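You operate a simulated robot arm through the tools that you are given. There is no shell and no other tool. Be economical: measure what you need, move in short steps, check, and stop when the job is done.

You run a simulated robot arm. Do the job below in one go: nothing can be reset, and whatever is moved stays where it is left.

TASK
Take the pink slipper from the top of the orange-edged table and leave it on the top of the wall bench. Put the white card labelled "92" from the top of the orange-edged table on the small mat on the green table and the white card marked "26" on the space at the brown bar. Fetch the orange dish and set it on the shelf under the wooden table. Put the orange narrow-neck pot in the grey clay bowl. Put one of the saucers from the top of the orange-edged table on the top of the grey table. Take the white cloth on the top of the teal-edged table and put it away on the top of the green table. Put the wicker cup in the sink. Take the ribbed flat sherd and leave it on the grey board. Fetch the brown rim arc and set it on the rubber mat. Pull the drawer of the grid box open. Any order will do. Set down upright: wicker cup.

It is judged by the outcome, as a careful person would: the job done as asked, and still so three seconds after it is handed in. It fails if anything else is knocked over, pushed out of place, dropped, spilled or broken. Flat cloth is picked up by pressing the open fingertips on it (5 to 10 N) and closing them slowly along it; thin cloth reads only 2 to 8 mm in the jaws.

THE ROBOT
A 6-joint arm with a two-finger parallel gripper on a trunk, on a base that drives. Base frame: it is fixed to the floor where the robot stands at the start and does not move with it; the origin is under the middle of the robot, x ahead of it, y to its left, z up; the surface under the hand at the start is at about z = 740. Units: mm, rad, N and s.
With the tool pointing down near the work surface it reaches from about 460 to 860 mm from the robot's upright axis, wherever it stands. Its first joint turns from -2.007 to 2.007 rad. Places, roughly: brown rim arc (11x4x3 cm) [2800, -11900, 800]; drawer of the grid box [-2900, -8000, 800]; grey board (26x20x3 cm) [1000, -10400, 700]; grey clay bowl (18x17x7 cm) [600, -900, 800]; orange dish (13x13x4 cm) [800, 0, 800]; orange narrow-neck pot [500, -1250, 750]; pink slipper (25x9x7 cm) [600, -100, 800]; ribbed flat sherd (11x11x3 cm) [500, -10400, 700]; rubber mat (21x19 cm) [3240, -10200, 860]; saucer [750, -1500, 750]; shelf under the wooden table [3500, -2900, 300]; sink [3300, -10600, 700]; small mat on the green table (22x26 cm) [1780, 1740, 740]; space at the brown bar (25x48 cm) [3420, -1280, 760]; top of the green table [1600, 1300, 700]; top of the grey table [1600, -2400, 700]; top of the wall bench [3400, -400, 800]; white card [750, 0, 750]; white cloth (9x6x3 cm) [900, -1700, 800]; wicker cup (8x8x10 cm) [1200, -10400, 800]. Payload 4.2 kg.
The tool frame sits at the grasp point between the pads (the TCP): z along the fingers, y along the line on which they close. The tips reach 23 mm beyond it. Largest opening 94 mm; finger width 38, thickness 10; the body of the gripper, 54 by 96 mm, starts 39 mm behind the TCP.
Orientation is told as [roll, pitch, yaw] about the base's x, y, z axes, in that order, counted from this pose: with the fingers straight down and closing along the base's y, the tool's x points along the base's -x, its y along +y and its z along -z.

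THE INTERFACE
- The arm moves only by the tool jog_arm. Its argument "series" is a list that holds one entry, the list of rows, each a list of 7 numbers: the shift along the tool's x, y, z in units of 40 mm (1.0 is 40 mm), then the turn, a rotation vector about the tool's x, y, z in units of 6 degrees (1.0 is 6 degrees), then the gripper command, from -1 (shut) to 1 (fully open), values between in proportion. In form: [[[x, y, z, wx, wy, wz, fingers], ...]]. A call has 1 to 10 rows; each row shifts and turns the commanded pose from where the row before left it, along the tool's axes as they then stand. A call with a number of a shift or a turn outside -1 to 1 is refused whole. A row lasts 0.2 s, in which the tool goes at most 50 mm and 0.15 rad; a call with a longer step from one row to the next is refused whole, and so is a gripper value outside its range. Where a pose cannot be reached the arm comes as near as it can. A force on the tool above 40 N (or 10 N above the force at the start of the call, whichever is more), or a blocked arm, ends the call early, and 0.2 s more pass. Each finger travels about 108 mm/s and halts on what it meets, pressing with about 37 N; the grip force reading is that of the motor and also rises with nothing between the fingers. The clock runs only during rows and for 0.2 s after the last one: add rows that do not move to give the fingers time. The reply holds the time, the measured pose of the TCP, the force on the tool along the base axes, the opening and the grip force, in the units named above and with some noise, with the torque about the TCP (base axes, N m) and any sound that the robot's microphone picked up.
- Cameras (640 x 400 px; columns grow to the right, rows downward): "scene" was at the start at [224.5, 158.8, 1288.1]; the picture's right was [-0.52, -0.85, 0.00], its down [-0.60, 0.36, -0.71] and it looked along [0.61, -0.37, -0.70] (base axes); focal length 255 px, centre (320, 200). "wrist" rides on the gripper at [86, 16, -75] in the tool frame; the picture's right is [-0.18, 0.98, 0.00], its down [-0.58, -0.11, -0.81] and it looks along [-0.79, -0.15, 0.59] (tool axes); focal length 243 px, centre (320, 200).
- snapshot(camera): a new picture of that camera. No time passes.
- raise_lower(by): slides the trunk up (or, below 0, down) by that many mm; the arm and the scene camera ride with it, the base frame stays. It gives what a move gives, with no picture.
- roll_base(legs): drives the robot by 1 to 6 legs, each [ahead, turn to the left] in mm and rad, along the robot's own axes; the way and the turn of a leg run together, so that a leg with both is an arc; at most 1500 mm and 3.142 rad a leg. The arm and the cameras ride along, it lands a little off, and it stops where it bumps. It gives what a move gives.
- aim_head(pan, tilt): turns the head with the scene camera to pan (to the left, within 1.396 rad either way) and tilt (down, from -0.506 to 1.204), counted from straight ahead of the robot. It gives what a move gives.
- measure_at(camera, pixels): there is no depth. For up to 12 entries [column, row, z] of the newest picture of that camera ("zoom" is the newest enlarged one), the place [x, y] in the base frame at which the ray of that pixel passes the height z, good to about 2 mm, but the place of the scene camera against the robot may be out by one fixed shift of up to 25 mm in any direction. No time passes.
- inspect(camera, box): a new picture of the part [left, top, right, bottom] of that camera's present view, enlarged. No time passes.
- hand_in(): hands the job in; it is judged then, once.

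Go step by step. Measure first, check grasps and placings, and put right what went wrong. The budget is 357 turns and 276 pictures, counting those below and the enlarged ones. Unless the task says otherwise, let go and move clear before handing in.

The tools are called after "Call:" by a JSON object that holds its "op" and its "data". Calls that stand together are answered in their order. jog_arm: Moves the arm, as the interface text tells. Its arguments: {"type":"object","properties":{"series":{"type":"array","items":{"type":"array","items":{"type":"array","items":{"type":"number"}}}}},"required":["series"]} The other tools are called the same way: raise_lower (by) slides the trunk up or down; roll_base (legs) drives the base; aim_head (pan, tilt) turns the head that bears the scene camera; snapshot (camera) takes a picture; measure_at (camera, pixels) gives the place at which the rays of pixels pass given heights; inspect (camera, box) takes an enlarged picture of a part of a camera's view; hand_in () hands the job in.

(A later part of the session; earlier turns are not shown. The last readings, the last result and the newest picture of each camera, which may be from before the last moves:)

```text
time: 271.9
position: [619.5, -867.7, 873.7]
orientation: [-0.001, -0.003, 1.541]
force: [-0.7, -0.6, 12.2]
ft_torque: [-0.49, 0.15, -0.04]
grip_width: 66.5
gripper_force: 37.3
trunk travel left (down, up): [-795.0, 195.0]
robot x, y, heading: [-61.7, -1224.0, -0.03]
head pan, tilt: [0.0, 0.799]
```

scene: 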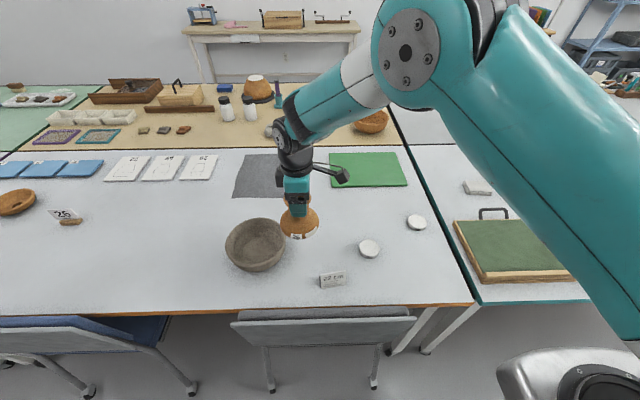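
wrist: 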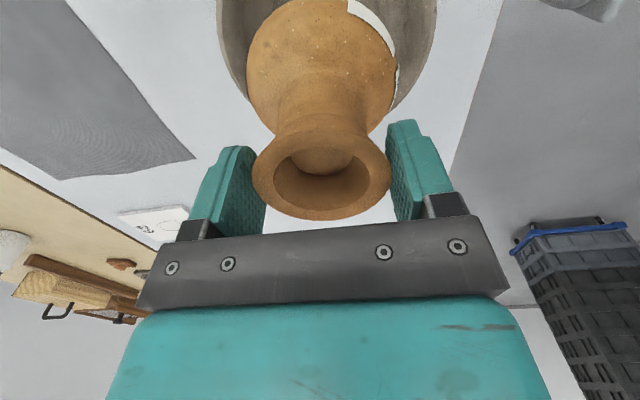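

Contact with the bowl floor at 873.7. I release gradually and rise straight up.

Call:
{"op": "jog_arm", "data": {"series": [[[0, 0, -0.02, 0, 0, 0, 0.3], [0, 0, 0, 0, 0, 0, 0.55], [0, 0, 0, 0, 0, 0, 0.8], [0, 0, 0, 0, 0, 0, 1], [0, 0, 0, 0, 0, 0, 1], [0, 0, -0.5, 0, 0, 0, 1], [0, 0, -1, 0, 0, 0, 1], [0, 0, -1, 0, 0, 0, 1], [0, 0, -1, 0, 0, 0, 1], [0, 0, -0.5, 0, 0, 0, 1]]]}}

Call:
{"op": "snapshot", "data": {"camera": "scene"}}

```text
time: 274.1
position: [618.4, -869.1, 1033.7]
orientation: [-0.003, 0.0, 1.541]
force: [-0.6, 0.0, -0.6]
ft_torque: [0.01, 0.01, 0.01]
grip_width: 94.0
gripper_force: 0.0
trunk travel left (down, up): [-795.0, 195.0]
robot x, y, heading: [-64.8, -1217.4, -0.031]
head pan, tilt: [0.0, 0.799]
```

```text
211 pictures are left
```

scene: 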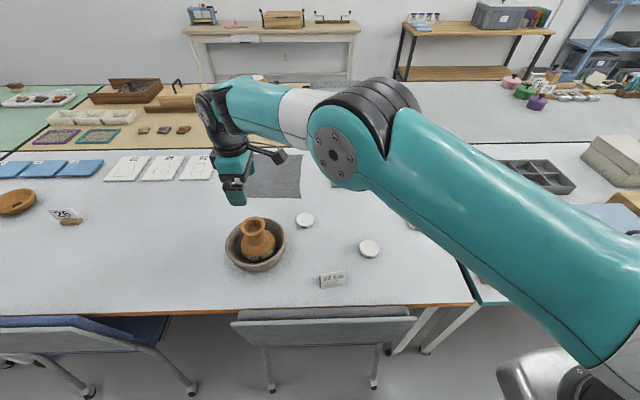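

The pot stands in the bowl at (257,240). Next I take the saucer at about (612,−1199) and move the hand above it.

Call:
{"op": "jog_arm", "data": {"series": [[[0.92, -0.02, 0, 0, 0, 0, 1], [0.92, -0.02, 0, 0, 0, 0, 1], [0.92, -0.02, 0, 0, 0, 0, 1], [0.92, -0.02, 0.6, 0, 0, 0, 1], [0.92, -0.02, 0.6, 0, 0, 0, 1], [0.92, -0.02, 0.6, 0, 0, 0, 1], [0.92, -0.02, 0.6, 0, 0, 0, 1], [0.92, -0.02, 0.7, 0, 0, 0, 1], [0.92, -0.02, 0.8, 0, 0, 0, 1]]]}}

Call:
{"op": "snapshot", "data": {"camera": "wrist"}}

```text
time: 276.1
position: [616.6, -1199.7, 874.3]
orientation: [-0.002, -0.001, 1.544]
force: [0.1, 1.0, 0.4]
ft_torque: [-0.03, -0.02, 0.03]
grip_width: 93.9
gripper_force: 0.1
trunk travel left (down, up): [-795.0, 195.0]
robot x, y, heading: [-63.6, -1221.1, -0.033]
head pan, tilt: [0.0, 0.799]
```

```text
210 pictures are left
```

wrist: 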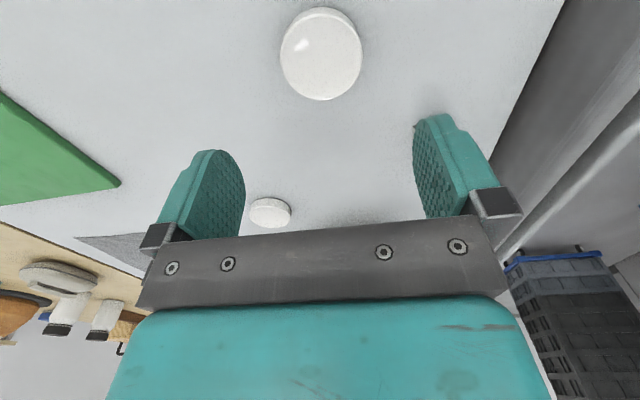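

Call:
{"op": "measure_at", "data": {"camera": "wrist", "pixels": [[281, 55, 755], [362, 48, 755], [320, 14, 755], [322, 100, 755], [281, 55, 750], [362, 48, 750]]}}

```text
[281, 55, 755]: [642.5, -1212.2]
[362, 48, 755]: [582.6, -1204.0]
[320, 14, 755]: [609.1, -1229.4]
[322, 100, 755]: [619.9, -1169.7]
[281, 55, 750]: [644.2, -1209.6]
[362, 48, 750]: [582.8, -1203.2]
```

The saucer is about 60 mm wide, centred at (613,−1200). I descend and grip it.

Call:
{"op": "jog_arm", "data": {"series": [[[0, 0.08, 0.8, 0, 0, 0, 1], [0, 0, 0.8, 0, 0, 0, 1], [0, 0, 0.7, 0, 0, 0, 1], [0, 0, 0.4, 0, 0, 0, 1], [0, 0, 0, 0, 0, 0, 0.6], [0, 0, 0, 0, 0, 0, 0.3], [0, 0, 0, 0, 0, 0, 0], [0, 0, 0, 0, 0, 0, -1], [0, 0, 0, 0, 0, 0, -1]]]}}

Call:
{"op": "jog_arm", "data": {"series": [[[0, 0, -0.2, 0, 0, 0, -1], [0, 0, -0.6, 0, 0, 0, -1], [0, 0, -1, 0, 0, 0, -1], [0, 0, -1, 0, 0, 0, -1], [0, 0, -1, 0, 0, 0, -1], [0, 0, -1, 0, 0, 0, -1], [0, 0, -1, 0, 0, 0, -1]]]}}

Call:
{"op": "snapshot", "data": {"camera": "wrist"}}

```text
time: 278.1
position: [616.0, -1197.9, 767.9]
orientation: [-0.001, -0.002, 1.541]
force: [0.5, -0.6, 0.4]
ft_torque: [0.01, 0.02, 0.04]
grip_width: 60.7
gripper_force: 37.2
trunk travel left (down, up): [-795.0, 195.0]
robot x, y, heading: [-61.4, -1222.1, -0.031]
head pan, tilt: [0.0, 0.799]
```

```text
time: 279.7
position: [615.0, -1196.4, 999.9]
orientation: [-0.001, 0.0, 1.541]
force: [1.2, 1.0, -1.2]
ft_torque: [0.0, -0.01, 0.0]
grip_width: 60.3
gripper_force: 37.4
trunk travel left (down, up): [-795.0, 195.0]
robot x, y, heading: [-65.3, -1220.3, -0.03]
head pan, tilt: [0.0, 0.799]
```

```text
209 pictures are left
```

wrist: 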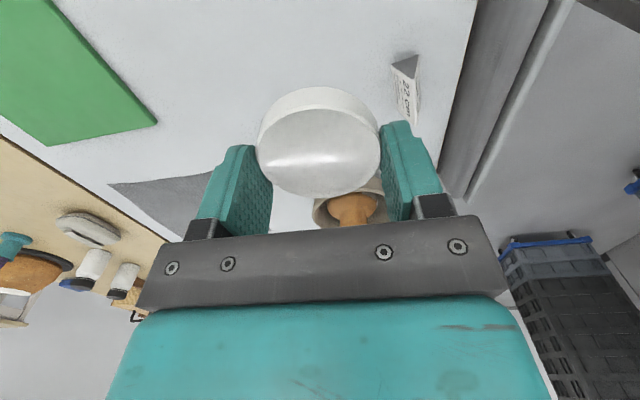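

Held. I drive round the right end to the grey table's end.

Call:
{"op": "roll_base", "data": {"legs": [[-100, 0], [0, -1.54], [1270, 0], [1270, 0], [0, 1.571], [1400, 0]]}}

Call:
{"op": "aim_head", "data": {"pan": 0.7, "tilt": 0.6}}

Call:
{"op": "snapshot", "data": {"camera": "scene"}}

```text
time: 307.2
position: [1959.4, -3702.3, 1001.2]
orientation: [-0.003, -0.002, 1.598]
force: [-0.2, 0.5, -1.0]
ft_torque: [0.01, -0.01, -0.04]
grip_width: 60.2
gripper_force: 37.0
trunk travel left (down, up): [-795.0, 195.0]
robot x, y, heading: [1287.2, -3767.0, 0.025]
head pan, tilt: [0.0, 0.799]
```

```text
time: 308.3
position: [1960.2, -3702.2, 1001.7]
orientation: [-0.003, -0.002, 1.6]
force: [0.0, 0.0, -1.5]
ft_torque: [0.02, 0.03, 0.0]
grip_width: 59.7
gripper_force: 37.3
trunk travel left (down, up): [-795.0, 195.0]
robot x, y, heading: [1282.7, -3762.0, 0.027]
head pan, tilt: [0.7, 0.6]
```

```text
208 pictures are left
```

scene: 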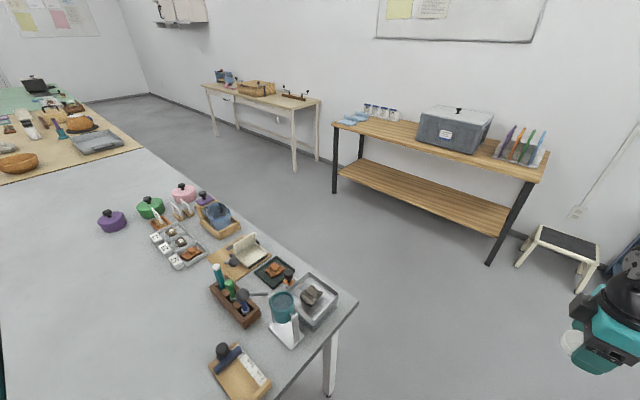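

The grey table has free space around (110,290). I measure it.

Call:
{"op": "measure_at", "data": {"camera": "scene", "pixels": [[355, 302, 740], [300, 380, 740], [110, 290, 740], [110, 350, 740], [4, 380, 740], [210, 375, 740], [145, 150, 740], [2, 185, 740], [160, 250, 740], [100, 228, 740], [150, 370, 740]]}}

```text
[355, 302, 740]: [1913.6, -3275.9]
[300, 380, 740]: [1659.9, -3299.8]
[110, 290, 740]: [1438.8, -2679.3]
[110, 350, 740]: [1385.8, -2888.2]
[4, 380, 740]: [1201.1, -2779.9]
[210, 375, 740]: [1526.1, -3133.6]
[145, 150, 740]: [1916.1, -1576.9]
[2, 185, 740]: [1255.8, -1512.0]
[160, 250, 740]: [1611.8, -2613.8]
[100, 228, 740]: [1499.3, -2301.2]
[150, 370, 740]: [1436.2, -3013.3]
```

The spot (1385,−2960) is free. I turn to face the table end and move 80 mm nearer.

Call:
{"op": "roll_base", "data": {"legs": [[0, 1.545], [80, 0]]}}

Call:
{"op": "aim_head", "data": {"pan": 0.0, "tilt": 0.8}}

Call:
{"op": "snapshot", "data": {"camera": "scene"}}

```text
time: 313.1
position: [1242.3, -3008.2, 999.8]
orientation: [-0.003, -0.001, 3.141]
force: [-0.1, -0.2, -1.2]
ft_torque: [0.0, 0.01, 0.02]
grip_width: 60.0
gripper_force: 36.7
trunk travel left (down, up): [-795.0, 195.0]
robot x, y, heading: [1284.9, -3678.0, 1.566]
head pan, tilt: [0.7, 0.6]
```

```text
time: 314.2
position: [1243.2, -3007.2, 999.5]
orientation: [-0.001, 0.0, 3.141]
force: [-0.4, 1.1, -1.6]
ft_torque: [-0.01, 0.01, 0.02]
grip_width: 59.8
gripper_force: 36.8
trunk travel left (down, up): [-795.0, 195.0]
robot x, y, heading: [1284.6, -3687.1, 1.568]
head pan, tilt: [0.0, 0.799]
```

```text
207 pictures are left
```

scene: 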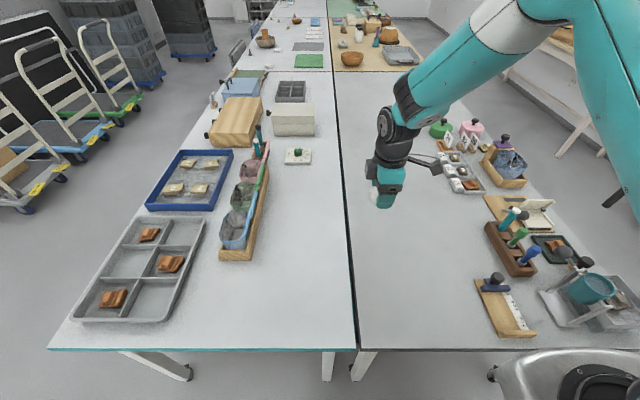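

The free grey surface lies left of the trays. I move +150 mm in x and lower the saucer.

Call:
{"op": "jog_arm", "data": {"series": [[[0.95, 0, 0.3, 0, 0, 0, -1], [0.95, 0, 0.4, 0, 0, 0, -1], [0.95, 0, 0.5, 0, 0, 0, -1], [0.9, 0, 0.7, 0, 0, 0, -1], [0, 0, 1, 0, 0, 0, -1], [0, 0, 1, 0, 0, 0, -1], [0, 0, 0.9, 0, 0, 0, -1], [0, 0, 0.5, 0, 0, 0, -1], [0, 0, 0, 0, 0, 0, -1]]]}}

Call:
{"op": "snapshot", "data": {"camera": "wrist"}}

```text
time: 316.2
position: [1392.6, -3007.2, 789.0]
orientation: [-0.003, -0.002, 3.141]
force: [0.5, 0.3, -0.7]
ft_torque: [0.0, -0.02, -0.02]
grip_width: 59.8
gripper_force: 36.7
trunk travel left (down, up): [-795.0, 195.0]
robot x, y, heading: [1284.0, -3684.3, 1.569]
head pan, tilt: [0.0, 0.799]
```

```text
206 pictures are left
```

wrist: 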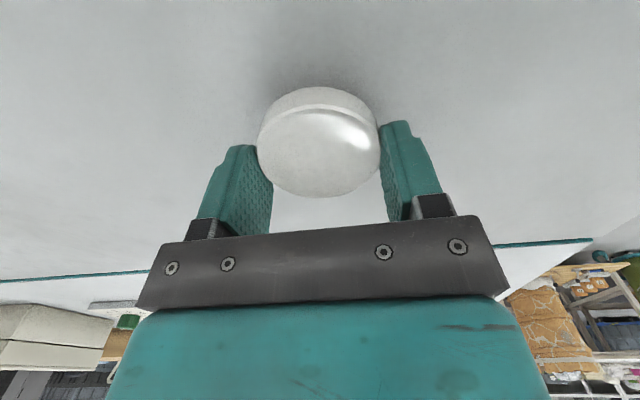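

Call:
{"op": "jog_arm", "data": {"series": [[[0, 0, 0.25, 0, 0, 0, -1], [0, 0, 0.15, 0, 0, 0, -1], [0, 0, 0.07, 0, 0, 0, -1], [0, 0, 0.05, 0, 0, 0, -1], [0, 0, 0, 0, 0, 0, -1]]]}}

```text
time: 317.4
position: [1393.6, -3007.8, 767.1]
orientation: [-0.001, -0.001, 3.14]
force: [3.6, -4.0, 15.6]
ft_torque: [-0.32, -0.04, 0.01]
grip_width: 60.0
gripper_force: 37.2
trunk travel left (down, up): [-795.0, 195.0]
robot x, y, heading: [1281.3, -3686.6, 1.568]
head pan, tilt: [0.0, 0.799]
```

Touching (15.6 N). I release and rise.

Call:
{"op": "jog_arm", "data": {"series": [[[0, 0, -0.03, 0, 0, 0, 0.4], [0, 0, 0, 0, 0, 0, 0.7], [0, 0, 0, 0, 0, 0, 1], [0, 0, 0, 0, 0, 0, 1], [0, 0, -0.5, 0, 0, 0, 1], [0, 0, -1, 0, 0, 0, 1], [0, 0, -1, 0, 0, 0, 1], [0, 0, -1, 0, 0, 0, 1], [0, 0, -1, 0, 0, 0, 1], [0, 0, -1, 0, 0, 0, 1]]]}}

Call:
{"op": "inspect", "data": {"camera": "scene", "box": [340, 180, 560, 340]}}

```text
time: 319.6
position: [1390.8, -3007.9, 987.0]
orientation: [0.001, 0.0, 3.142]
force: [0.0, 0.7, -1.2]
ft_torque: [-0.03, 0.04, 0.03]
grip_width: 93.8
gripper_force: 0.1
trunk travel left (down, up): [-795.0, 195.0]
robot x, y, heading: [1285.7, -3682.1, 1.568]
head pan, tilt: [0.0, 0.799]
```

```text
2.50 times, centred on (450, 260) of scene
```

zoom: 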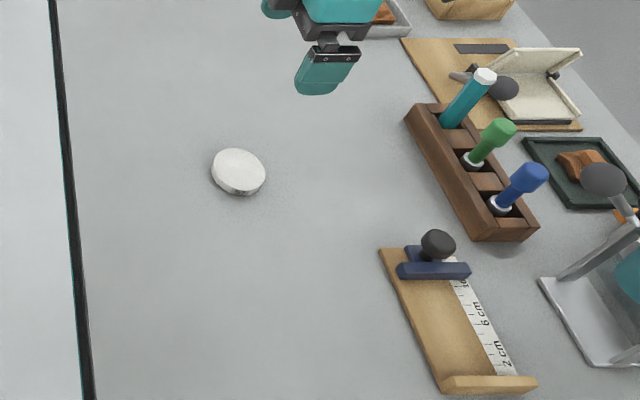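

The saucer sits on the grey table. Next the white cloth near (860,−1645): I drive back round to the front lane at y≈−1700.

Call:
{"op": "roll_base", "data": {"legs": [[-80, 0], [0, 1.574], [1430, 0], [0, -1.571], [1030, 0], [1030, 0]]}}

Call:
{"op": "roll_base", "data": {"legs": [[0, -1.571], [100, 0]]}}

Call:
{"op": "aim_head", "data": {"pan": 0, "tilt": 0.8}}

Call:
{"op": "snapshot", "data": {"camera": "scene"}}

```text
time: 345.0
position: [-1.1, -1024.5, 986.3]
orientation: [-0.002, -0.002, 3.121]
force: [-0.5, 0.6, 0.3]
ft_torque: [0.0, 0.01, 0.05]
grip_width: 93.8
gripper_force: 0.0
trunk travel left (down, up): [-795.0, 195.0]
robot x, y, heading: [-120.6, -1696.4, 1.548]
head pan, tilt: [0.0, 0.799]
```

```text
time: 350.0
position: [652.4, -1826.8, 987.0]
orientation: [-0.003, -0.003, 1.542]
force: [-0.9, -0.6, -0.6]
ft_torque: [-0.02, -0.02, -0.01]
grip_width: 93.9
gripper_force: 0.1
trunk travel left (down, up): [-795.0, 195.0]
robot x, y, heading: [-18.2, -1697.5, -0.026]
head pan, tilt: [0.0, 0.799]
```

```text
time: 350.6
position: [651.8, -1826.3, 986.5]
orientation: [-0.002, -0.001, 1.54]
force: [0.2, 0.6, -0.5]
ft_torque: [-0.01, 0.03, -0.01]
grip_width: 94.1
gripper_force: 0.0
trunk travel left (down, up): [-795.0, 195.0]
robot x, y, heading: [-18.9, -1700.8, -0.035]
head pan, tilt: [0.0, 0.799]
```

```text
204 pictures are left
```

scene: 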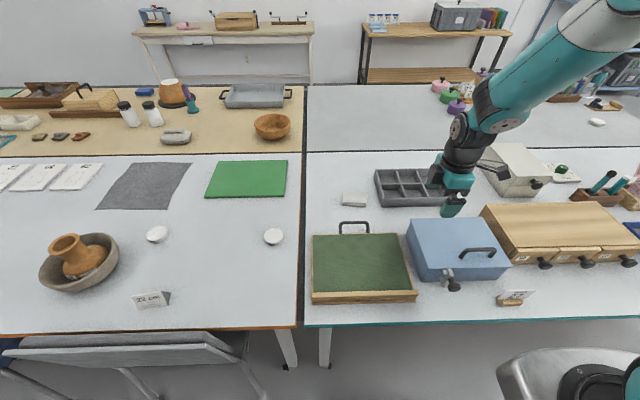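

The small white item at (354,198) should be the folded cloth. I zoom and measure.

Call:
{"op": "inspect", "data": {"camera": "scene", "box": [300, 150, 460, 250]}}

Call:
{"op": "measure_at", "data": {"camera": "scene", "pixels": [[342, 204, 740], [367, 205, 740], [354, 192, 765], [354, 198, 750], [340, 222, 740], [307, 325, 740]]}}

```text
4.00 times, centred on (380, 200) of scene
```

zoom: 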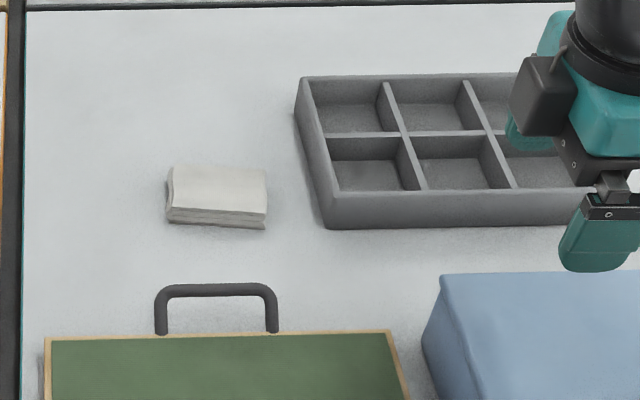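

```text
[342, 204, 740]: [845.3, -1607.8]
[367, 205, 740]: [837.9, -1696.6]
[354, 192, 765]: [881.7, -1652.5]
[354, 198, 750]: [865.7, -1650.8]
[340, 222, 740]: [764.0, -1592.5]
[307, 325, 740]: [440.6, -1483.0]
```

It is a folded stack about 9×6 cm at (865,−1650), ~25 mm tall, graspable across x. I drive 95 mm nearer and move above it.

Call:
{"op": "roll_base", "data": {"legs": [[95, 0]]}}

Call:
{"op": "jog_arm", "data": {"series": [[[-0.88, -0.62, 0.2, 0, 0, 0, 1], [-0.88, -0.62, 0.2, 0, 0, 0, 1], [-0.88, -0.62, 0.2, 0, 0, 0, 1], [-0.88, -0.62, 0.4, 0, 0, 0, 1], [-0.88, -0.62, 0.4, 0, 0, 0, 1], [0, 0, 0.8, 0, 0, 0, 1]]]}}

Call:
{"op": "snapshot", "data": {"camera": "wrist"}}

```text
time: 351.7
position: [748.7, -1830.0, 985.6]
orientation: [-0.002, -0.003, 1.541]
force: [0.0, -0.2, -0.1]
ft_torque: [-0.01, -0.02, -0.01]
grip_width: 94.0
gripper_force: 0.1
trunk travel left (down, up): [-795.0, 195.0]
robot x, y, heading: [74.8, -1704.4, -0.037]
head pan, tilt: [0.0, 0.799]
```

```text
time: 353.1
position: [879.1, -1658.3, 898.3]
orientation: [-0.003, -0.002, 1.539]
force: [0.2, -0.5, 0.1]
ft_torque: [-0.01, -0.02, 0.0]
grip_width: 94.2
gripper_force: 0.0
trunk travel left (down, up): [-795.0, 195.0]
robot x, y, heading: [78.4, -1703.7, -0.035]
head pan, tilt: [0.0, 0.799]
```

```text
202 pictures are left
```

wrist: 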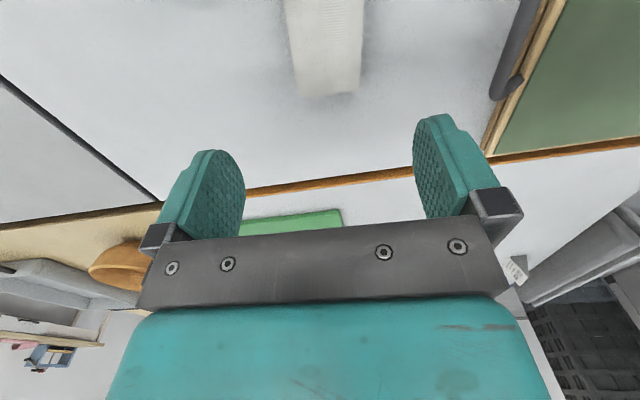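

Call:
{"op": "measure_at", "data": {"camera": "wrist", "pixels": [[297, 97, 745], [360, 92, 745], [290, 50, 762], [362, 45, 762], [297, 97, 765], [360, 92, 765]]}}

Call:
{"op": "inspect", "data": {"camera": "wrist", "box": [240, 0, 420, 112]}}

```text
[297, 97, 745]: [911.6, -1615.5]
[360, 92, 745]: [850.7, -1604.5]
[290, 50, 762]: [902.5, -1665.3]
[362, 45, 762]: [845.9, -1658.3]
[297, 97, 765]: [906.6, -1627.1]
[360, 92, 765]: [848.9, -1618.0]
```

```text
3.56 times, centred on (330, 56) of wrist
```

zoom: 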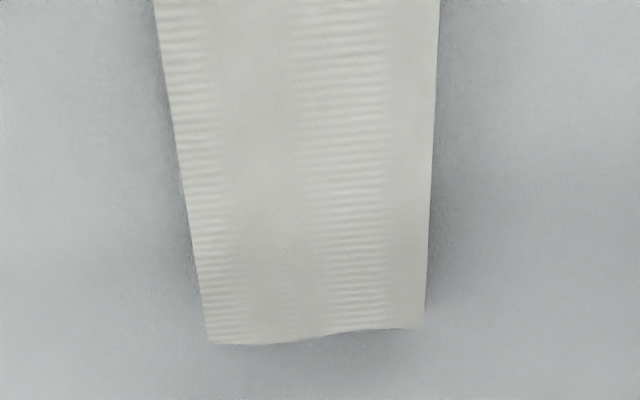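

The cloth stack spans x 848–906, centre y≈−1667. I descend and close gently.

Call:
{"op": "jog_arm", "data": {"series": [[[0.18, 0.08, 0.9, 0, 0, 0, 1], [0, 0, 0.9, 0, 0, 0, 1], [0, 0, 0.9, 0, 0, 0, 1], [0, 0, 0.55, 0, 0, 0, 1], [0, 0, 0, 0, 0, 0, 0.6], [0, 0, 0, 0, 0, 0, 0.3], [0, 0, 0, 0, 0, 0, 0], [0, 0, 0, 0, 0, 0, -0.4], [0, 0, 0, 0, 0, 0, -1], [0, 0, 0, 0, 0, 0, -1]]]}}

Call:
{"op": "snapshot", "data": {"camera": "wrist"}}

```text
time: 355.3
position: [874.6, -1666.3, 768.9]
orientation: [-0.002, -0.002, 1.539]
force: [-0.4, -0.1, 0.5]
ft_torque: [0.03, 0.02, 0.03]
grip_width: 58.8
gripper_force: 37.0
trunk travel left (down, up): [-795.0, 195.0]
robot x, y, heading: [72.8, -1705.8, -0.026]
head pan, tilt: [0.0, 0.799]
```

```text
200 pictures are left
```

wrist: 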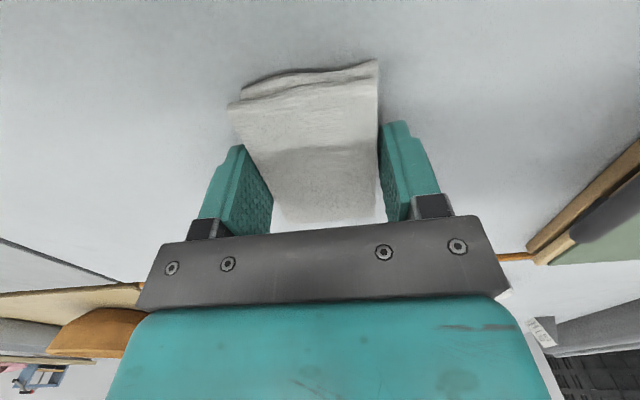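

Gripped at 58.8 mm. I lift slowly and check.

Call:
{"op": "jog_arm", "data": {"series": [[[0, 0, -0.2, 0, 0, 0, -1], [0, 0, -0.4, 0, 0, 0, -1], [0, 0, -0.8, 0, 0, 0, -1], [0, 0, -1, 0, 0, 0, -1], [0, 0, -1, 0, 0, 0, -1], [0, 0, -1, 0, 0, 0, -1], [0, 0, -1, 0, 0, 0, -1]]]}}

Call:
{"op": "snapshot", "data": {"camera": "wrist"}}

```text
time: 356.9
position: [876.7, -1664.6, 985.0]
orientation: [0.0, -0.003, 1.541]
force: [-0.2, 0.0, 0.5]
ft_torque: [0.03, 0.03, -0.03]
grip_width: 58.7
gripper_force: 36.8
trunk travel left (down, up): [-795.0, 195.0]
robot x, y, heading: [74.9, -1704.9, -0.038]
head pan, tilt: [0.0, 0.799]
```

```text
199 pictures are left
```

wrist: 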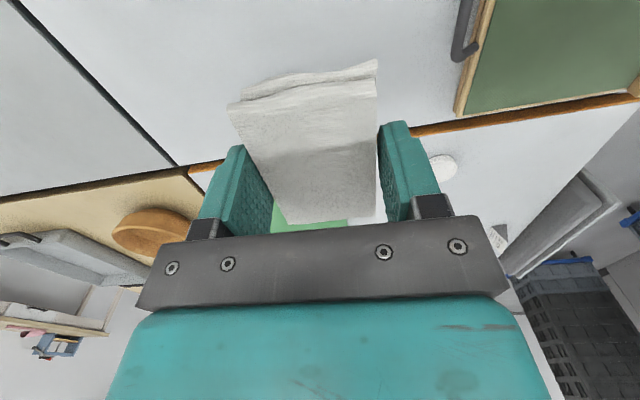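

The cloth is held as a stack. I retract the arm and drive to the green table's left end.

Call:
{"op": "jog_arm", "data": {"series": [[[0, 0.9, -0.3, 0, 0, 0, -1], [0, 0.9, -0.3, 0, 0, 0, -1], [0, 0.9, -0.3, 0, 0, 0, -1], [0, 0.9, 0, 0, 0, 0, -1], [0, 0.9, 0, 0, 0, 0, -1], [0, 0.9, 0, 0, 0, 0, -1]]]}}

Call:
{"op": "roll_base", "data": {"legs": [[-220, 0], [0, 1.605], [1440, 0], [1440, 0], [1440, 0]]}}

```text
time: 358.3
position: [657.4, -1657.1, 1020.7]
orientation: [-0.001, -0.002, 1.539]
force: [0.6, 0.1, 0.5]
ft_torque: [0.01, 0.0, 0.03]
grip_width: 58.9
gripper_force: 37.4
trunk travel left (down, up): [-795.0, 195.0]
robot x, y, heading: [75.1, -1706.1, -0.032]
head pan, tilt: [0.0, 0.799]
```

```text
time: 384.1
position: [-349.2, 3195.2, 1020.8]
orientation: [-0.001, -0.002, -3.104]
force: [0.6, -0.3, -0.2]
ft_torque: [0.02, 0.04, -0.01]
grip_width: 58.7
gripper_force: 36.7
trunk travel left (down, up): [-795.0, 195.0]
robot x, y, heading: [-262.4, 2618.6, 1.607]
head pan, tilt: [0.0, 0.799]
```

Call:
{"op": "roll_base", "data": {"legs": [[0, -1.607], [850, 0], [850, 0], [0, -1.571]]}}

Call:
{"op": "aim_head", "data": {"pan": 0, "tilt": 0.8}}

Call:
{"op": "snapshot", "data": {"camera": "scene"}}

```text
time: 400.6
position: [1498.8, 2042.7, 1020.5]
orientation: [-0.002, -0.002, -0.024]
force: [0.0, 0.1, -0.5]
ft_torque: [0.01, -0.02, -0.03]
grip_width: 59.0
gripper_force: 36.5
trunk travel left (down, up): [-795.0, 195.0]
robot x, y, heading: [1447.5, 2626.4, -1.597]
head pan, tilt: [0.0, 0.799]
```

```text
time: 401.1
position: [1498.1, 2042.6, 1020.7]
orientation: [-0.002, -0.001, -0.024]
force: [0.4, -0.4, -1.0]
ft_torque: [0.01, 0.02, -0.02]
grip_width: 58.7
gripper_force: 36.8
trunk travel left (down, up): [-795.0, 195.0]
robot x, y, heading: [1451.4, 2626.1, -1.597]
head pan, tilt: [0.0, 0.799]
```

```text
198 pictures are left
```

scene: 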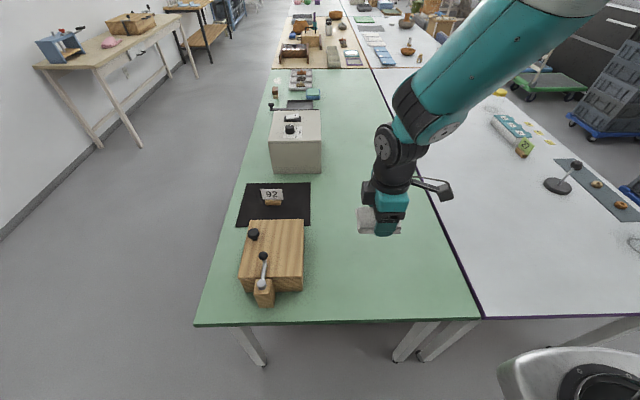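

The green surface around (370,250) is free. I lower the cloth at about (1460,1940).

Call:
{"op": "jog_arm", "data": {"series": [[[0.33, -0.85, 0.5, 0, 0, 0, -1], [0.33, -0.85, 0.5, 0, 0, 0, -1], [0.33, -0.85, 0.5, 0, 0, 0, -1], [0, 0, 1, 0, 0, 0, -1], [0, 0, 1, 0, 0, 0, -1], [0, 0, 1, 0, 0, 0, -1], [0, 0, 1, 0, 0, 0, -1], [0, 0, 0.4, 0, 0, 0, -1], [0, 0, 0, 0, 0, 0, -1]]]}}

Call:
{"op": "snapshot", "data": {"camera": "wrist"}}

```text
time: 403.1
position: [1456.2, 1940.4, 784.1]
orientation: [-0.002, 0.0, -0.023]
force: [-0.1, -0.2, -0.4]
ft_torque: [0.0, -0.01, -0.01]
grip_width: 58.6
gripper_force: 37.2
trunk travel left (down, up): [-795.0, 195.0]
robot x, y, heading: [1447.8, 2621.6, -1.594]
head pan, tilt: [0.0, 0.799]
```

```text
197 pictures are left
```

wrist: 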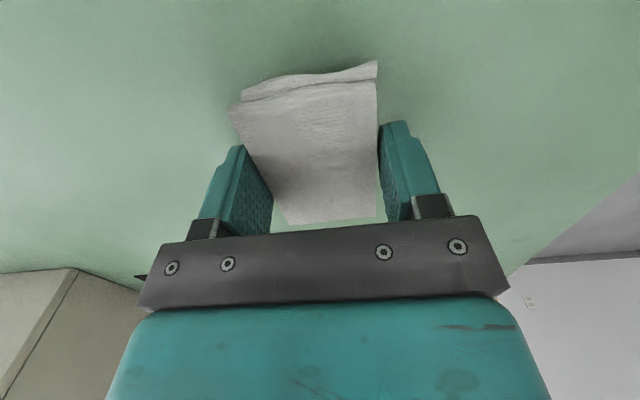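

Call:
{"op": "jog_arm", "data": {"series": [[[0, 0, 0.2, 0, 0, 0, -1], [0, 0, 0.1, 0, 0, 0, -1], [0, 0, 0.06, 0, 0, 0, -1], [0, 0, 0, 0, 0, 0, -1]]]}}

```text
time: 404.1
position: [1456.9, 1940.4, 770.9]
orientation: [-0.001, -0.002, -0.024]
force: [-0.4, -0.3, -0.9]
ft_torque: [-0.05, -0.01, -0.01]
grip_width: 58.8
gripper_force: 37.0
trunk travel left (down, up): [-795.0, 195.0]
robot x, y, heading: [1450.5, 2627.1, -1.597]
head pan, tilt: [0.0, 0.799]
```

Call:
{"op": "jog_arm", "data": {"series": [[[0, 0, 0.05, 0, 0, 0, -1], [0, 0, 0, 0, 0, 0, 0.4], [0, 0, 0, 0, 0, 0, 0.7], [0, 0, 0, 0, 0, 0, 1], [0, 0, 0, 0, 0, 0, 1], [0, 0, -0.6, 0, 0, 0, 1], [0, 0, -1, 0, 0, 0, 1], [0, 0, -1, 0, 0, 0, 1], [0, 0, -1, 0, 0, 0, 1], [0, 0, -1, 0, 0, 0, 1]]]}}

Call:
{"op": "inspect", "data": {"camera": "scene", "box": [220, 160, 480, 330]}}

```text
time: 406.4
position: [1456.2, 1942.1, 952.0]
orientation: [0.0, -0.003, -0.025]
force: [-0.1, -0.3, 0.5]
ft_torque: [0.03, 0.0, 0.03]
grip_width: 94.1
gripper_force: 0.1
trunk travel left (down, up): [-795.0, 195.0]
robot x, y, heading: [1446.2, 2622.2, -1.597]
head pan, tilt: [0.0, 0.799]
```

```text
2.35 times, centred on (350, 245) of scene
```

zoom: 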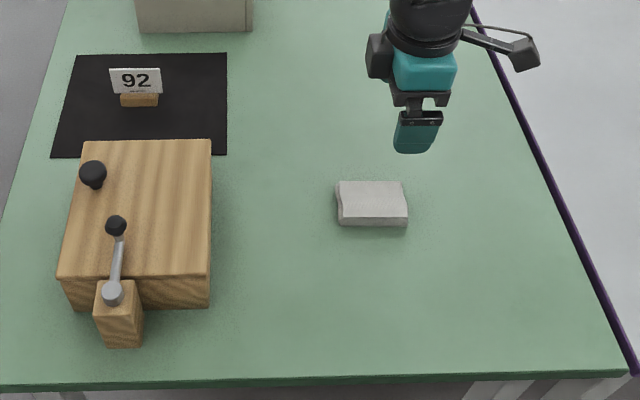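

Cloth is down neatly on the green table. I go back to the orange-edged table for card 26.

Call:
{"op": "jog_arm", "data": {"series": [[[0, 0.9, -0.6, 0, 0, 0, 1], [0, 0.9, -0.6, 0, 0, 0, 1], [0, 0.9, -0.6, 0, 0, 0, 1]]]}}

Call:
{"op": "roll_base", "data": {"legs": [[0, -1.545], [820, 0], [820, 0], [0, 1.571], [1310, 0], [1300, 0]]}}

Call:
{"op": "roll_base", "data": {"legs": [[0, 1.571], [150, 0]]}}

Call:
{"op": "aim_head", "data": {"pan": -0.2, "tilt": 0.9}}

Call:
{"op": "snapshot", "data": {"camera": "scene"}}

```text
time: 407.1
position: [1458.7, 2049.8, 1022.0]
orientation: [-0.002, -0.001, -0.025]
force: [0.1, -0.3, 0.1]
ft_torque: [-0.01, -0.01, -0.04]
grip_width: 93.9
gripper_force: 0.1
trunk travel left (down, up): [-795.0, 195.0]
robot x, y, heading: [1447.2, 2623.4, -1.603]
head pan, tilt: [0.0, 0.799]
```

```text
time: 435.4
position: [-127.5, -553.8, 1022.4]
orientation: [-0.002, -0.002, -0.02]
force: [-0.3, -0.8, 0.7]
ft_torque: [0.03, 0.03, -0.01]
grip_width: 94.0
gripper_force: 0.1
trunk travel left (down, up): [-795.0, 195.0]
robot x, y, heading: [-142.1, 19.5, -1.593]
head pan, tilt: [0.0, 0.799]
```

```text
time: 440.6
position: [583.8, 46.0, 1023.4]
orientation: [-0.002, -0.003, 1.574]
force: [-0.2, 0.2, -0.6]
ft_torque: [-0.01, 0.01, 0.01]
grip_width: 94.1
gripper_force: 0.0
trunk travel left (down, up): [-795.0, 195.0]
robot x, y, heading: [4.5, 22.6, 0.004]
head pan, tilt: [0.0, 0.799]
```

```text
time: 441.3
position: [583.1, 47.1, 1022.9]
orientation: [-0.002, -0.003, 1.574]
force: [0.1, -0.1, -0.1]
ft_torque: [-0.02, -0.01, 0.0]
grip_width: 94.0
gripper_force: 0.0
trunk travel left (down, up): [-795.0, 195.0]
robot x, y, heading: [5.8, 20.0, -0.002]
head pan, tilt: [-0.201, 0.901]
```

```text
195 pictures are left
```

scene: 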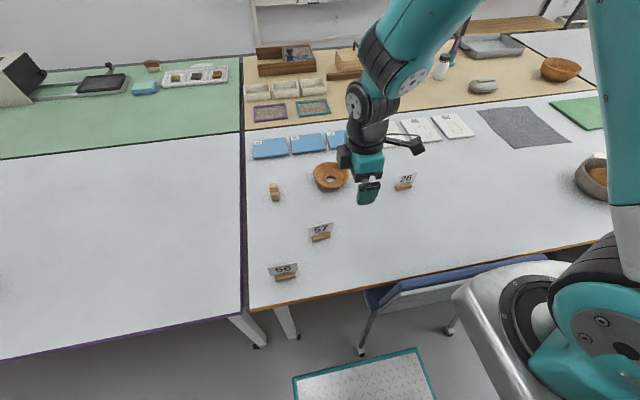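

Card 26 is at (404,183). I zoom to measure its block's line.

Call:
{"op": "inspect", "data": {"camera": "scene", "box": [370, 160, 450, 210]}}

```text
8.00 times, centred on (410, 185) of scene
```

zoom: 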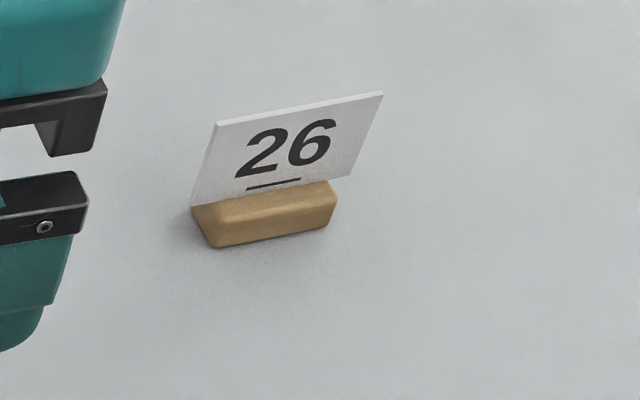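

Call:
{"op": "measure_at", "data": {"camera": "zoom", "pixels": [[217, 248, 740], [328, 226, 740], [200, 205, 765], [333, 183, 765], [217, 122, 803], [383, 93, 803]]}}

```text
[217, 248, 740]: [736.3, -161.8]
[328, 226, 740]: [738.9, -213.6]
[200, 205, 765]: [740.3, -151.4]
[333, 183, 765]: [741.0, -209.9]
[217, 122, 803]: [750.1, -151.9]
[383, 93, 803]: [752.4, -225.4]
```

Its block lies along y, at about x 748–771, centre y≈−195. I move above it for an edge-on wrist view.

Call:
{"op": "jog_arm", "data": {"series": [[[0.75, -0.55, 0.3, 0, 0, 0, 1], [0.75, -0.55, 0.3, 0, 0, 0, 1], [0.75, -0.55, 0.3, 0, 0, 0, 1], [0.75, -0.55, 0.3, 0, 0, 0, 1], [0.75, -0.55, 0.3, 0, 0, 0, 1], [0.75, -0.55, 0.4, 0, 0, 0, 1], [0.75, -0.55, 0.5, 0, 0, 0, 1], [0.75, -0.55, 0.5, 0, 0, 0, 1]]]}}

Call:
{"op": "snapshot", "data": {"camera": "wrist"}}

```text
time: 443.1
position: [757.7, -194.0, 905.7]
orientation: [-0.002, -0.001, 1.576]
force: [-0.3, 0.3, 0.1]
ft_torque: [-0.04, 0.0, 0.01]
grip_width: 94.1
gripper_force: 0.0
trunk travel left (down, up): [-795.0, 195.0]
robot x, y, heading: [7.2, 24.2, -0.003]
head pan, tilt: [-0.201, 0.901]
```

```text
193 pictures are left
```

wrist: 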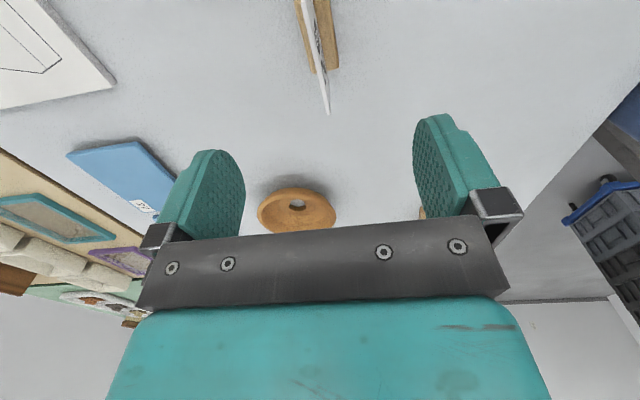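

Call:
{"op": "measure_at", "data": {"camera": "wrist", "pixels": [[338, 67, 765], [312, 73, 765], [330, 114, 803], [330, 5, 765], [297, 5, 765]]}}

```text
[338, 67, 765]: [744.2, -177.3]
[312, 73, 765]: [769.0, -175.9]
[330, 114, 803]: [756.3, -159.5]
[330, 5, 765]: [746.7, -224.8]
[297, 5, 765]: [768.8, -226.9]
```

Block centre (757,−201). I descend, grip and lift as with card 92.

Call:
{"op": "jog_arm", "data": {"series": [[[0.17, 0, 0.75, 0, 0, 0, 1], [0, 0, 0.75, 0, 0, 0, 1], [0, 0, 0.75, 0, 0, 0, 1], [0, 0, 0.6, 0, 0, 0, 1], [0, 0, 0.48, 0, 0, 0, 1], [0, 0, 0, 0, 0, 0, 0.3], [0, 0, 0, 0, 0, 0, -0.2], [0, 0, 0, 0, 0, 0, -0.6], [0, 0, 0, 0, 0, 0, -1], [0, 0, 0, 0, 0, 0, -1]]]}}

Call:
{"op": "jog_arm", "data": {"series": [[[0, 0, -0.3, 0, 0, 0, -1], [0, 0, -0.7, 0, 0, 0, -1], [0, 0, -1, 0, 0, 0, -1], [0, 0, -1, 0, 0, 0, -1], [0, 0.5, -1, 0, 0, 0, -1], [0, 0.7, -0.9, 0, 0, 0, -1], [0, 0.8, -0.9, 0, 0, 0, -1], [0, 0.8, -0.6, 0, 0, 0, -1]]]}}

Call:
{"op": "snapshot", "data": {"camera": "wrist"}}

```text
time: 445.3
position: [759.8, -198.5, 773.1]
orientation: [0.0, -0.002, 1.575]
force: [0.2, -0.6, -0.5]
ft_torque: [0.01, -0.01, -0.02]
grip_width: 24.6
gripper_force: 36.7
trunk travel left (down, up): [-795.0, 195.0]
robot x, y, heading: [10.7, 17.9, -0.001]
head pan, tilt: [-0.201, 0.901]
```

```text
time: 447.1
position: [647.4, -199.4, 1030.9]
orientation: [0.0, -0.001, 1.573]
force: [1.6, -0.4, -0.8]
ft_torque: [0.01, 0.02, 0.0]
grip_width: 24.7
gripper_force: 37.3
trunk travel left (down, up): [-795.0, 195.0]
robot x, y, heading: [5.3, 18.9, -0.002]
head pan, tilt: [-0.201, 0.901]
```

```text
192 pictures are left
```

wrist: 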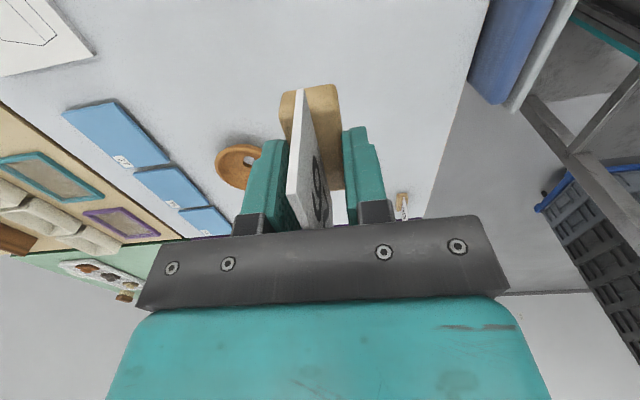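

Held. I drive round the left end to the aisle with card 26.

Call:
{"op": "roll_base", "data": {"legs": [[-170, 0], [0, 1.571], [1300, 0], [1310, 0], [0, -1.571]]}}

Call:
{"op": "roll_base", "data": {"legs": [[1380, 0], [1380, 0], [0, -1.571]]}}

```text
time: 468.4
position: [482.6, 2340.5, 1031.3]
orientation: [-0.001, -0.002, 1.532]
force: [-0.2, 0.5, -0.4]
ft_torque: [-0.02, -0.01, -0.02]
grip_width: 24.5
gripper_force: 36.5
trunk travel left (down, up): [-795.0, 195.0]
robot x, y, heading: [-143.7, 2587.1, -0.042]
head pan, tilt: [-0.201, 0.901]
```

```text
time: 485.7
position: [2373.7, 1848.0, 1032.0]
orientation: [-0.002, -0.002, -0.033]
force: [0.8, -0.1, 0.0]
ft_torque: [0.0, 0.01, -0.02]
grip_width: 24.5
gripper_force: 37.4
trunk travel left (down, up): [-795.0, 195.0]
robot x, y, heading: [2622.6, 2478.1, -1.604]
head pan, tilt: [-0.201, 0.901]
```

Call:
{"op": "roll_base", "data": {"legs": [[0, 0.034], [1250, 0], [1250, 0], [1250, 0], [0, 1.571]]}}

Call:
{"op": "aim_head", "data": {"pan": 0.1, "tilt": 0.75}}

Call:
{"op": "snapshot", "data": {"camera": "scene"}}

```text
time: 508.0
position: [3386.5, -1448.8, 1031.2]
orientation: [-0.002, -0.003, 1.621]
force: [-0.6, 0.0, 0.4]
ft_torque: [-0.04, -0.02, 0.0]
grip_width: 24.7
gripper_force: 37.2
trunk travel left (down, up): [-795.0, 195.0]
robot x, y, heading: [2739.4, -1259.0, 0.047]
head pan, tilt: [-0.201, 0.901]
```

```text
time: 508.8
position: [3387.1, -1448.0, 1031.7]
orientation: [-0.002, -0.001, 1.622]
force: [0.0, 0.3, 0.2]
ft_torque: [0.02, -0.01, -0.02]
grip_width: 24.3
gripper_force: 36.7
trunk travel left (down, up): [-795.0, 195.0]
robot x, y, heading: [2736.8, -1261.2, 0.046]
head pan, tilt: [0.099, 0.75]
```

```text
191 pictures are left
```

scene: 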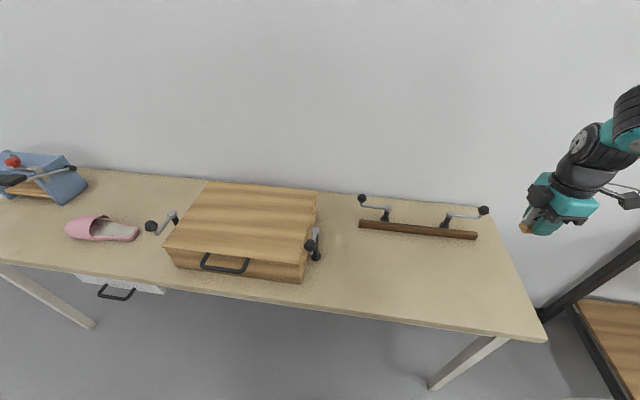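

The brown bar spans (360,223)–(477,238), with clear bench in front. I measure.

Call:
{"op": "measure_at", "data": {"camera": "scene", "pixels": [[360, 228, 760], [477, 240, 760], [415, 265, 760], [320, 260, 760], [545, 340, 760], [340, 300, 760], [420, 315, 760], [318, 250, 790]]}}

```text
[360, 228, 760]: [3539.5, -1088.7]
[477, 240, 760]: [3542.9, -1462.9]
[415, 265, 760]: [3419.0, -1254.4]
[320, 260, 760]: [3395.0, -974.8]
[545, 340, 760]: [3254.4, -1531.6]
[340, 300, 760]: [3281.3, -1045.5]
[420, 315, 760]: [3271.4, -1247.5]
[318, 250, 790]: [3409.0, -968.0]
```

Target: (3425,−1285). I move there and lower.

Call:
{"op": "jog_arm", "data": {"series": [[[-0.8, -0.23, 0.3, 0, 0, 0, -1], [-0.8, -0.23, 0.3, 0, 0, 0, -1], [-0.8, -0.23, 0.3, 0, 0, 0, -1], [-0.8, -0.23, 0.6, 0, 0, 0, -1], [-0.8, -0.23, 0.7, 0, 0, 0, -1], [0, 0, 0.9, 0, 0, 0, -1], [0, 0, 0.9, 0, 0, 0, -1], [0, 0, 0.9, 0, 0, 0, -1], [0, 0, 0.75, 0, 0, 0, -1], [0, 0, 0, 0, 0, 0, -1]]]}}

Call:
{"op": "snapshot", "data": {"camera": "wrist"}}

```text
time: 511.0
position: [3425.8, -1286.9, 805.0]
orientation: [-0.002, -0.003, 1.623]
force: [0.3, 0.0, -1.2]
ft_torque: [0.02, 0.01, -0.02]
grip_width: 24.2
gripper_force: 37.2
trunk travel left (down, up): [-795.0, 195.0]
robot x, y, heading: [2740.9, -1256.4, 0.051]
head pan, tilt: [0.099, 0.75]
```

```text
190 pictures are left
```

wrist: 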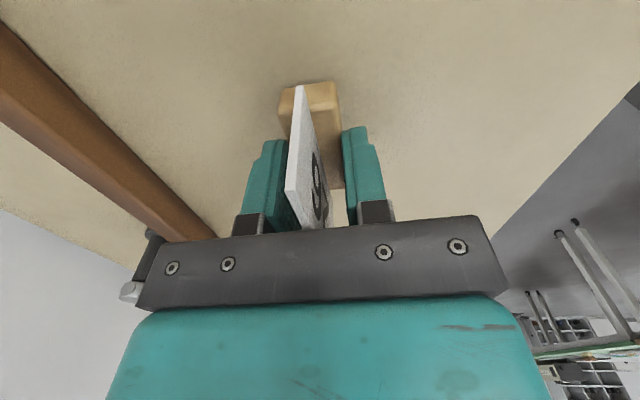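

Call:
{"op": "jog_arm", "data": {"series": [[[0, 0, 0.2, 0, 0, 0, -1], [0, 0, 0.07, 0, 0, 0, -1], [0, 0, 0.05, 0, 0, 0, -1], [0, 0, 0, 0, 0, 0, -1]]]}}

```text
time: 512.0
position: [3425.2, -1286.5, 793.5]
orientation: [-0.001, -0.003, 1.621]
force: [-0.5, 0.6, -1.0]
ft_torque: [-0.01, 0.01, 0.01]
grip_width: 24.4
gripper_force: 37.1
trunk travel left (down, up): [-795.0, 195.0]
robot x, y, heading: [2738.4, -1259.1, 0.048]
head pan, tilt: [0.099, 0.75]
```

Call:
{"op": "jog_arm", "data": {"series": [[[0, 0, 0.05, 0, 0, 0, -1], [0, 0, 0.03, 0, 0, 0, -1], [0, 0, 0, 0, 0, 0, -1]]]}}

```text
time: 512.8
position: [3425.3, -1285.7, 791.0]
orientation: [-0.005, -0.003, 1.619]
force: [-4.3, -1.4, 31.4]
ft_torque: [-0.14, 0.12, -0.03]
grip_width: 24.4
gripper_force: 37.5
trunk travel left (down, up): [-795.0, 195.0]
robot x, y, heading: [2738.4, -1258.4, 0.042]
head pan, tilt: [0.099, 0.75]
```

Firm contact. I ease up a little, open and rise.

Call:
{"op": "jog_arm", "data": {"series": [[[0, 0, -0.05, 0, 0, 0, -1], [0, 0, 0, 0, 0, 0, -0.3], [0, 0, 0, 0, 0, 0, 0.2], [0, 0, 0, 0, 0, 0, 0.6], [0, 0, 0, 0, 0, 0, 0.6], [0, 0, -0.6, 0, 0, 0, 0.6], [0, 0, -1, 0, 0, 0, 0.6], [0, 0, -1, 0, 0, 0, 0.6], [0, 0, -1, 0, 0, 0, 0.6], [0, 0, -1, 0, 0, 0, 1]]]}}

Call:
{"op": "jog_arm", "data": {"series": [[[0, 0.9, -0.5, 0, 0, 0, 1], [0, 0.9, -0.5, 0, 0, 0, 1], [0, 0.9, -0.3, 0, 0, 0, 1], [0, 0.7, 0, 0, 0, 0, 1]]]}}

Call:
{"op": "snapshot", "data": {"camera": "scene"}}

```text
time: 515.0
position: [3426.2, -1287.6, 977.2]
orientation: [0.001, -0.001, 1.621]
force: [-0.3, -0.4, 0.3]
ft_torque: [0.0, 0.01, 0.0]
grip_width: 93.9
gripper_force: 0.1
trunk travel left (down, up): [-795.0, 195.0]
robot x, y, heading: [2740.3, -1258.5, 0.048]
head pan, tilt: [0.099, 0.75]
```

```text
time: 516.0
position: [3289.3, -1291.1, 1027.6]
orientation: [-0.001, -0.003, 1.622]
force: [-0.3, -0.1, -1.1]
ft_torque: [0.04, 0.04, -0.03]
grip_width: 94.2
gripper_force: 0.0
trunk travel left (down, up): [-795.0, 195.0]
robot x, y, heading: [2738.9, -1257.6, 0.049]
head pan, tilt: [0.099, 0.75]
```

```text
189 pictures are left
```

scene: 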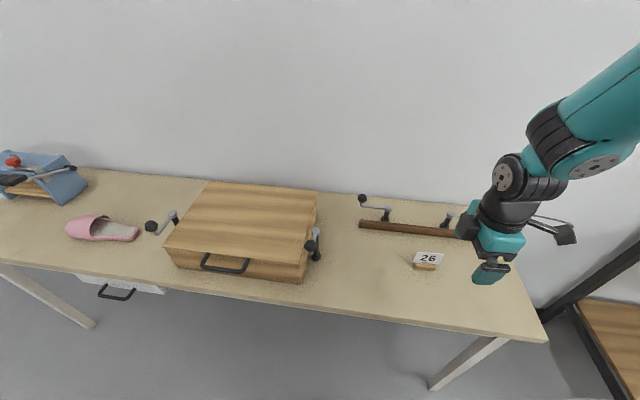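

Card 26 stands before the bar at (425,262). Now the orange dish: I drive back by the left route.

Call:
{"op": "roll_base", "data": {"legs": [[-130, 0], [0, 1.523], [1290, 0], [1290, 0], [1290, 0]]}}

Call:
{"op": "roll_base", "data": {"legs": [[0, 1.571], [1380, 0], [1380, 0], [0, 1.571]]}}

```text
time: 539.5
position: [2688.7, 3229.2, 1026.6]
orientation: [-0.002, -0.001, 3.141]
force: [0.5, 0.7, -0.5]
ft_torque: [-0.03, 0.01, -0.02]
grip_width: 94.1
gripper_force: 0.0
trunk travel left (down, up): [-795.0, 195.0]
robot x, y, heading: [2624.7, 2680.7, 1.569]
head pan, tilt: [0.099, 0.75]
```

```text
time: 560.8
position: [-191.7, 2101.8, 1027.3]
orientation: [0.0, -0.001, 0.056]
force: [-0.2, 0.4, -0.6]
ft_torque: [0.02, 0.0, 0.01]
grip_width: 93.9
gripper_force: 0.1
trunk travel left (down, up): [-795.0, 195.0]
robot x, y, heading: [-161.0, 2650.5, -1.516]
head pan, tilt: [0.099, 0.75]
```

Call:
{"op": "roll_base", "data": {"legs": [[0, -0.055], [1300, 0], [1280, 0], [0, 1.571], [150, 0]]}}

Call:
{"op": "aim_head", "data": {"pan": 0.0, "tilt": 0.8}}

Call:
{"op": "snapshot", "data": {"camera": "scene"}}

```text
time: 578.7
position: [561.7, 2.7, 1026.5]
orientation: [-0.002, -0.002, 1.6]
force: [0.1, 0.6, 0.3]
ft_torque: [0.0, 0.0, -0.01]
grip_width: 94.0
gripper_force: 0.0
trunk travel left (down, up): [-795.0, 195.0]
robot x, y, heading: [10.1, 51.3, 0.031]
head pan, tilt: [0.099, 0.75]
```

```text
time: 579.4
position: [560.2, 3.4, 1026.9]
orientation: [-0.002, -0.001, 1.6]
force: [0.6, -0.1, 0.3]
ft_torque: [-0.01, -0.02, 0.01]
grip_width: 93.7
gripper_force: 0.1
trunk travel left (down, up): [-795.0, 195.0]
robot x, y, heading: [9.4, 49.4, 0.024]
head pan, tilt: [0.0, 0.799]
```

```text
188 pictures are left
```

scene: 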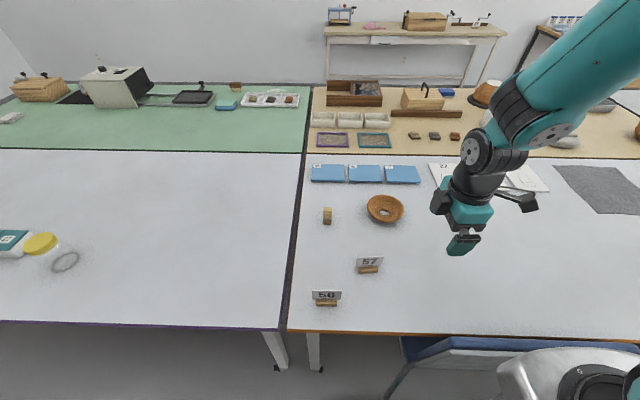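

The dish is at (385,208). Since it must go under the table, I plan to grip its near rim with the tool tilted 45°. I zoom in to see its profile.

Call:
{"op": "inspect", "data": {"camera": "scene", "box": [340, 175, 430, 235]}}

Call:
{"op": "measure_at", "data": {"camera": "zoom", "pixels": [[192, 205, 780], [450, 205, 780], [320, 130, 780], [320, 305, 780], [325, 340, 740]]}}

```text
6.67 times, centred on (385, 205) of scene
```

zoom: 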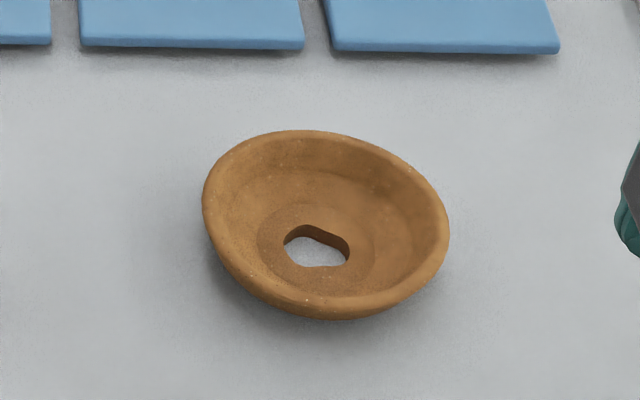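

```text
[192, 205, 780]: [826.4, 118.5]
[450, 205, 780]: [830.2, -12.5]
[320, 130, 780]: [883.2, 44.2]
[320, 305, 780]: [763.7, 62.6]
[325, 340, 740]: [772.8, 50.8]
```

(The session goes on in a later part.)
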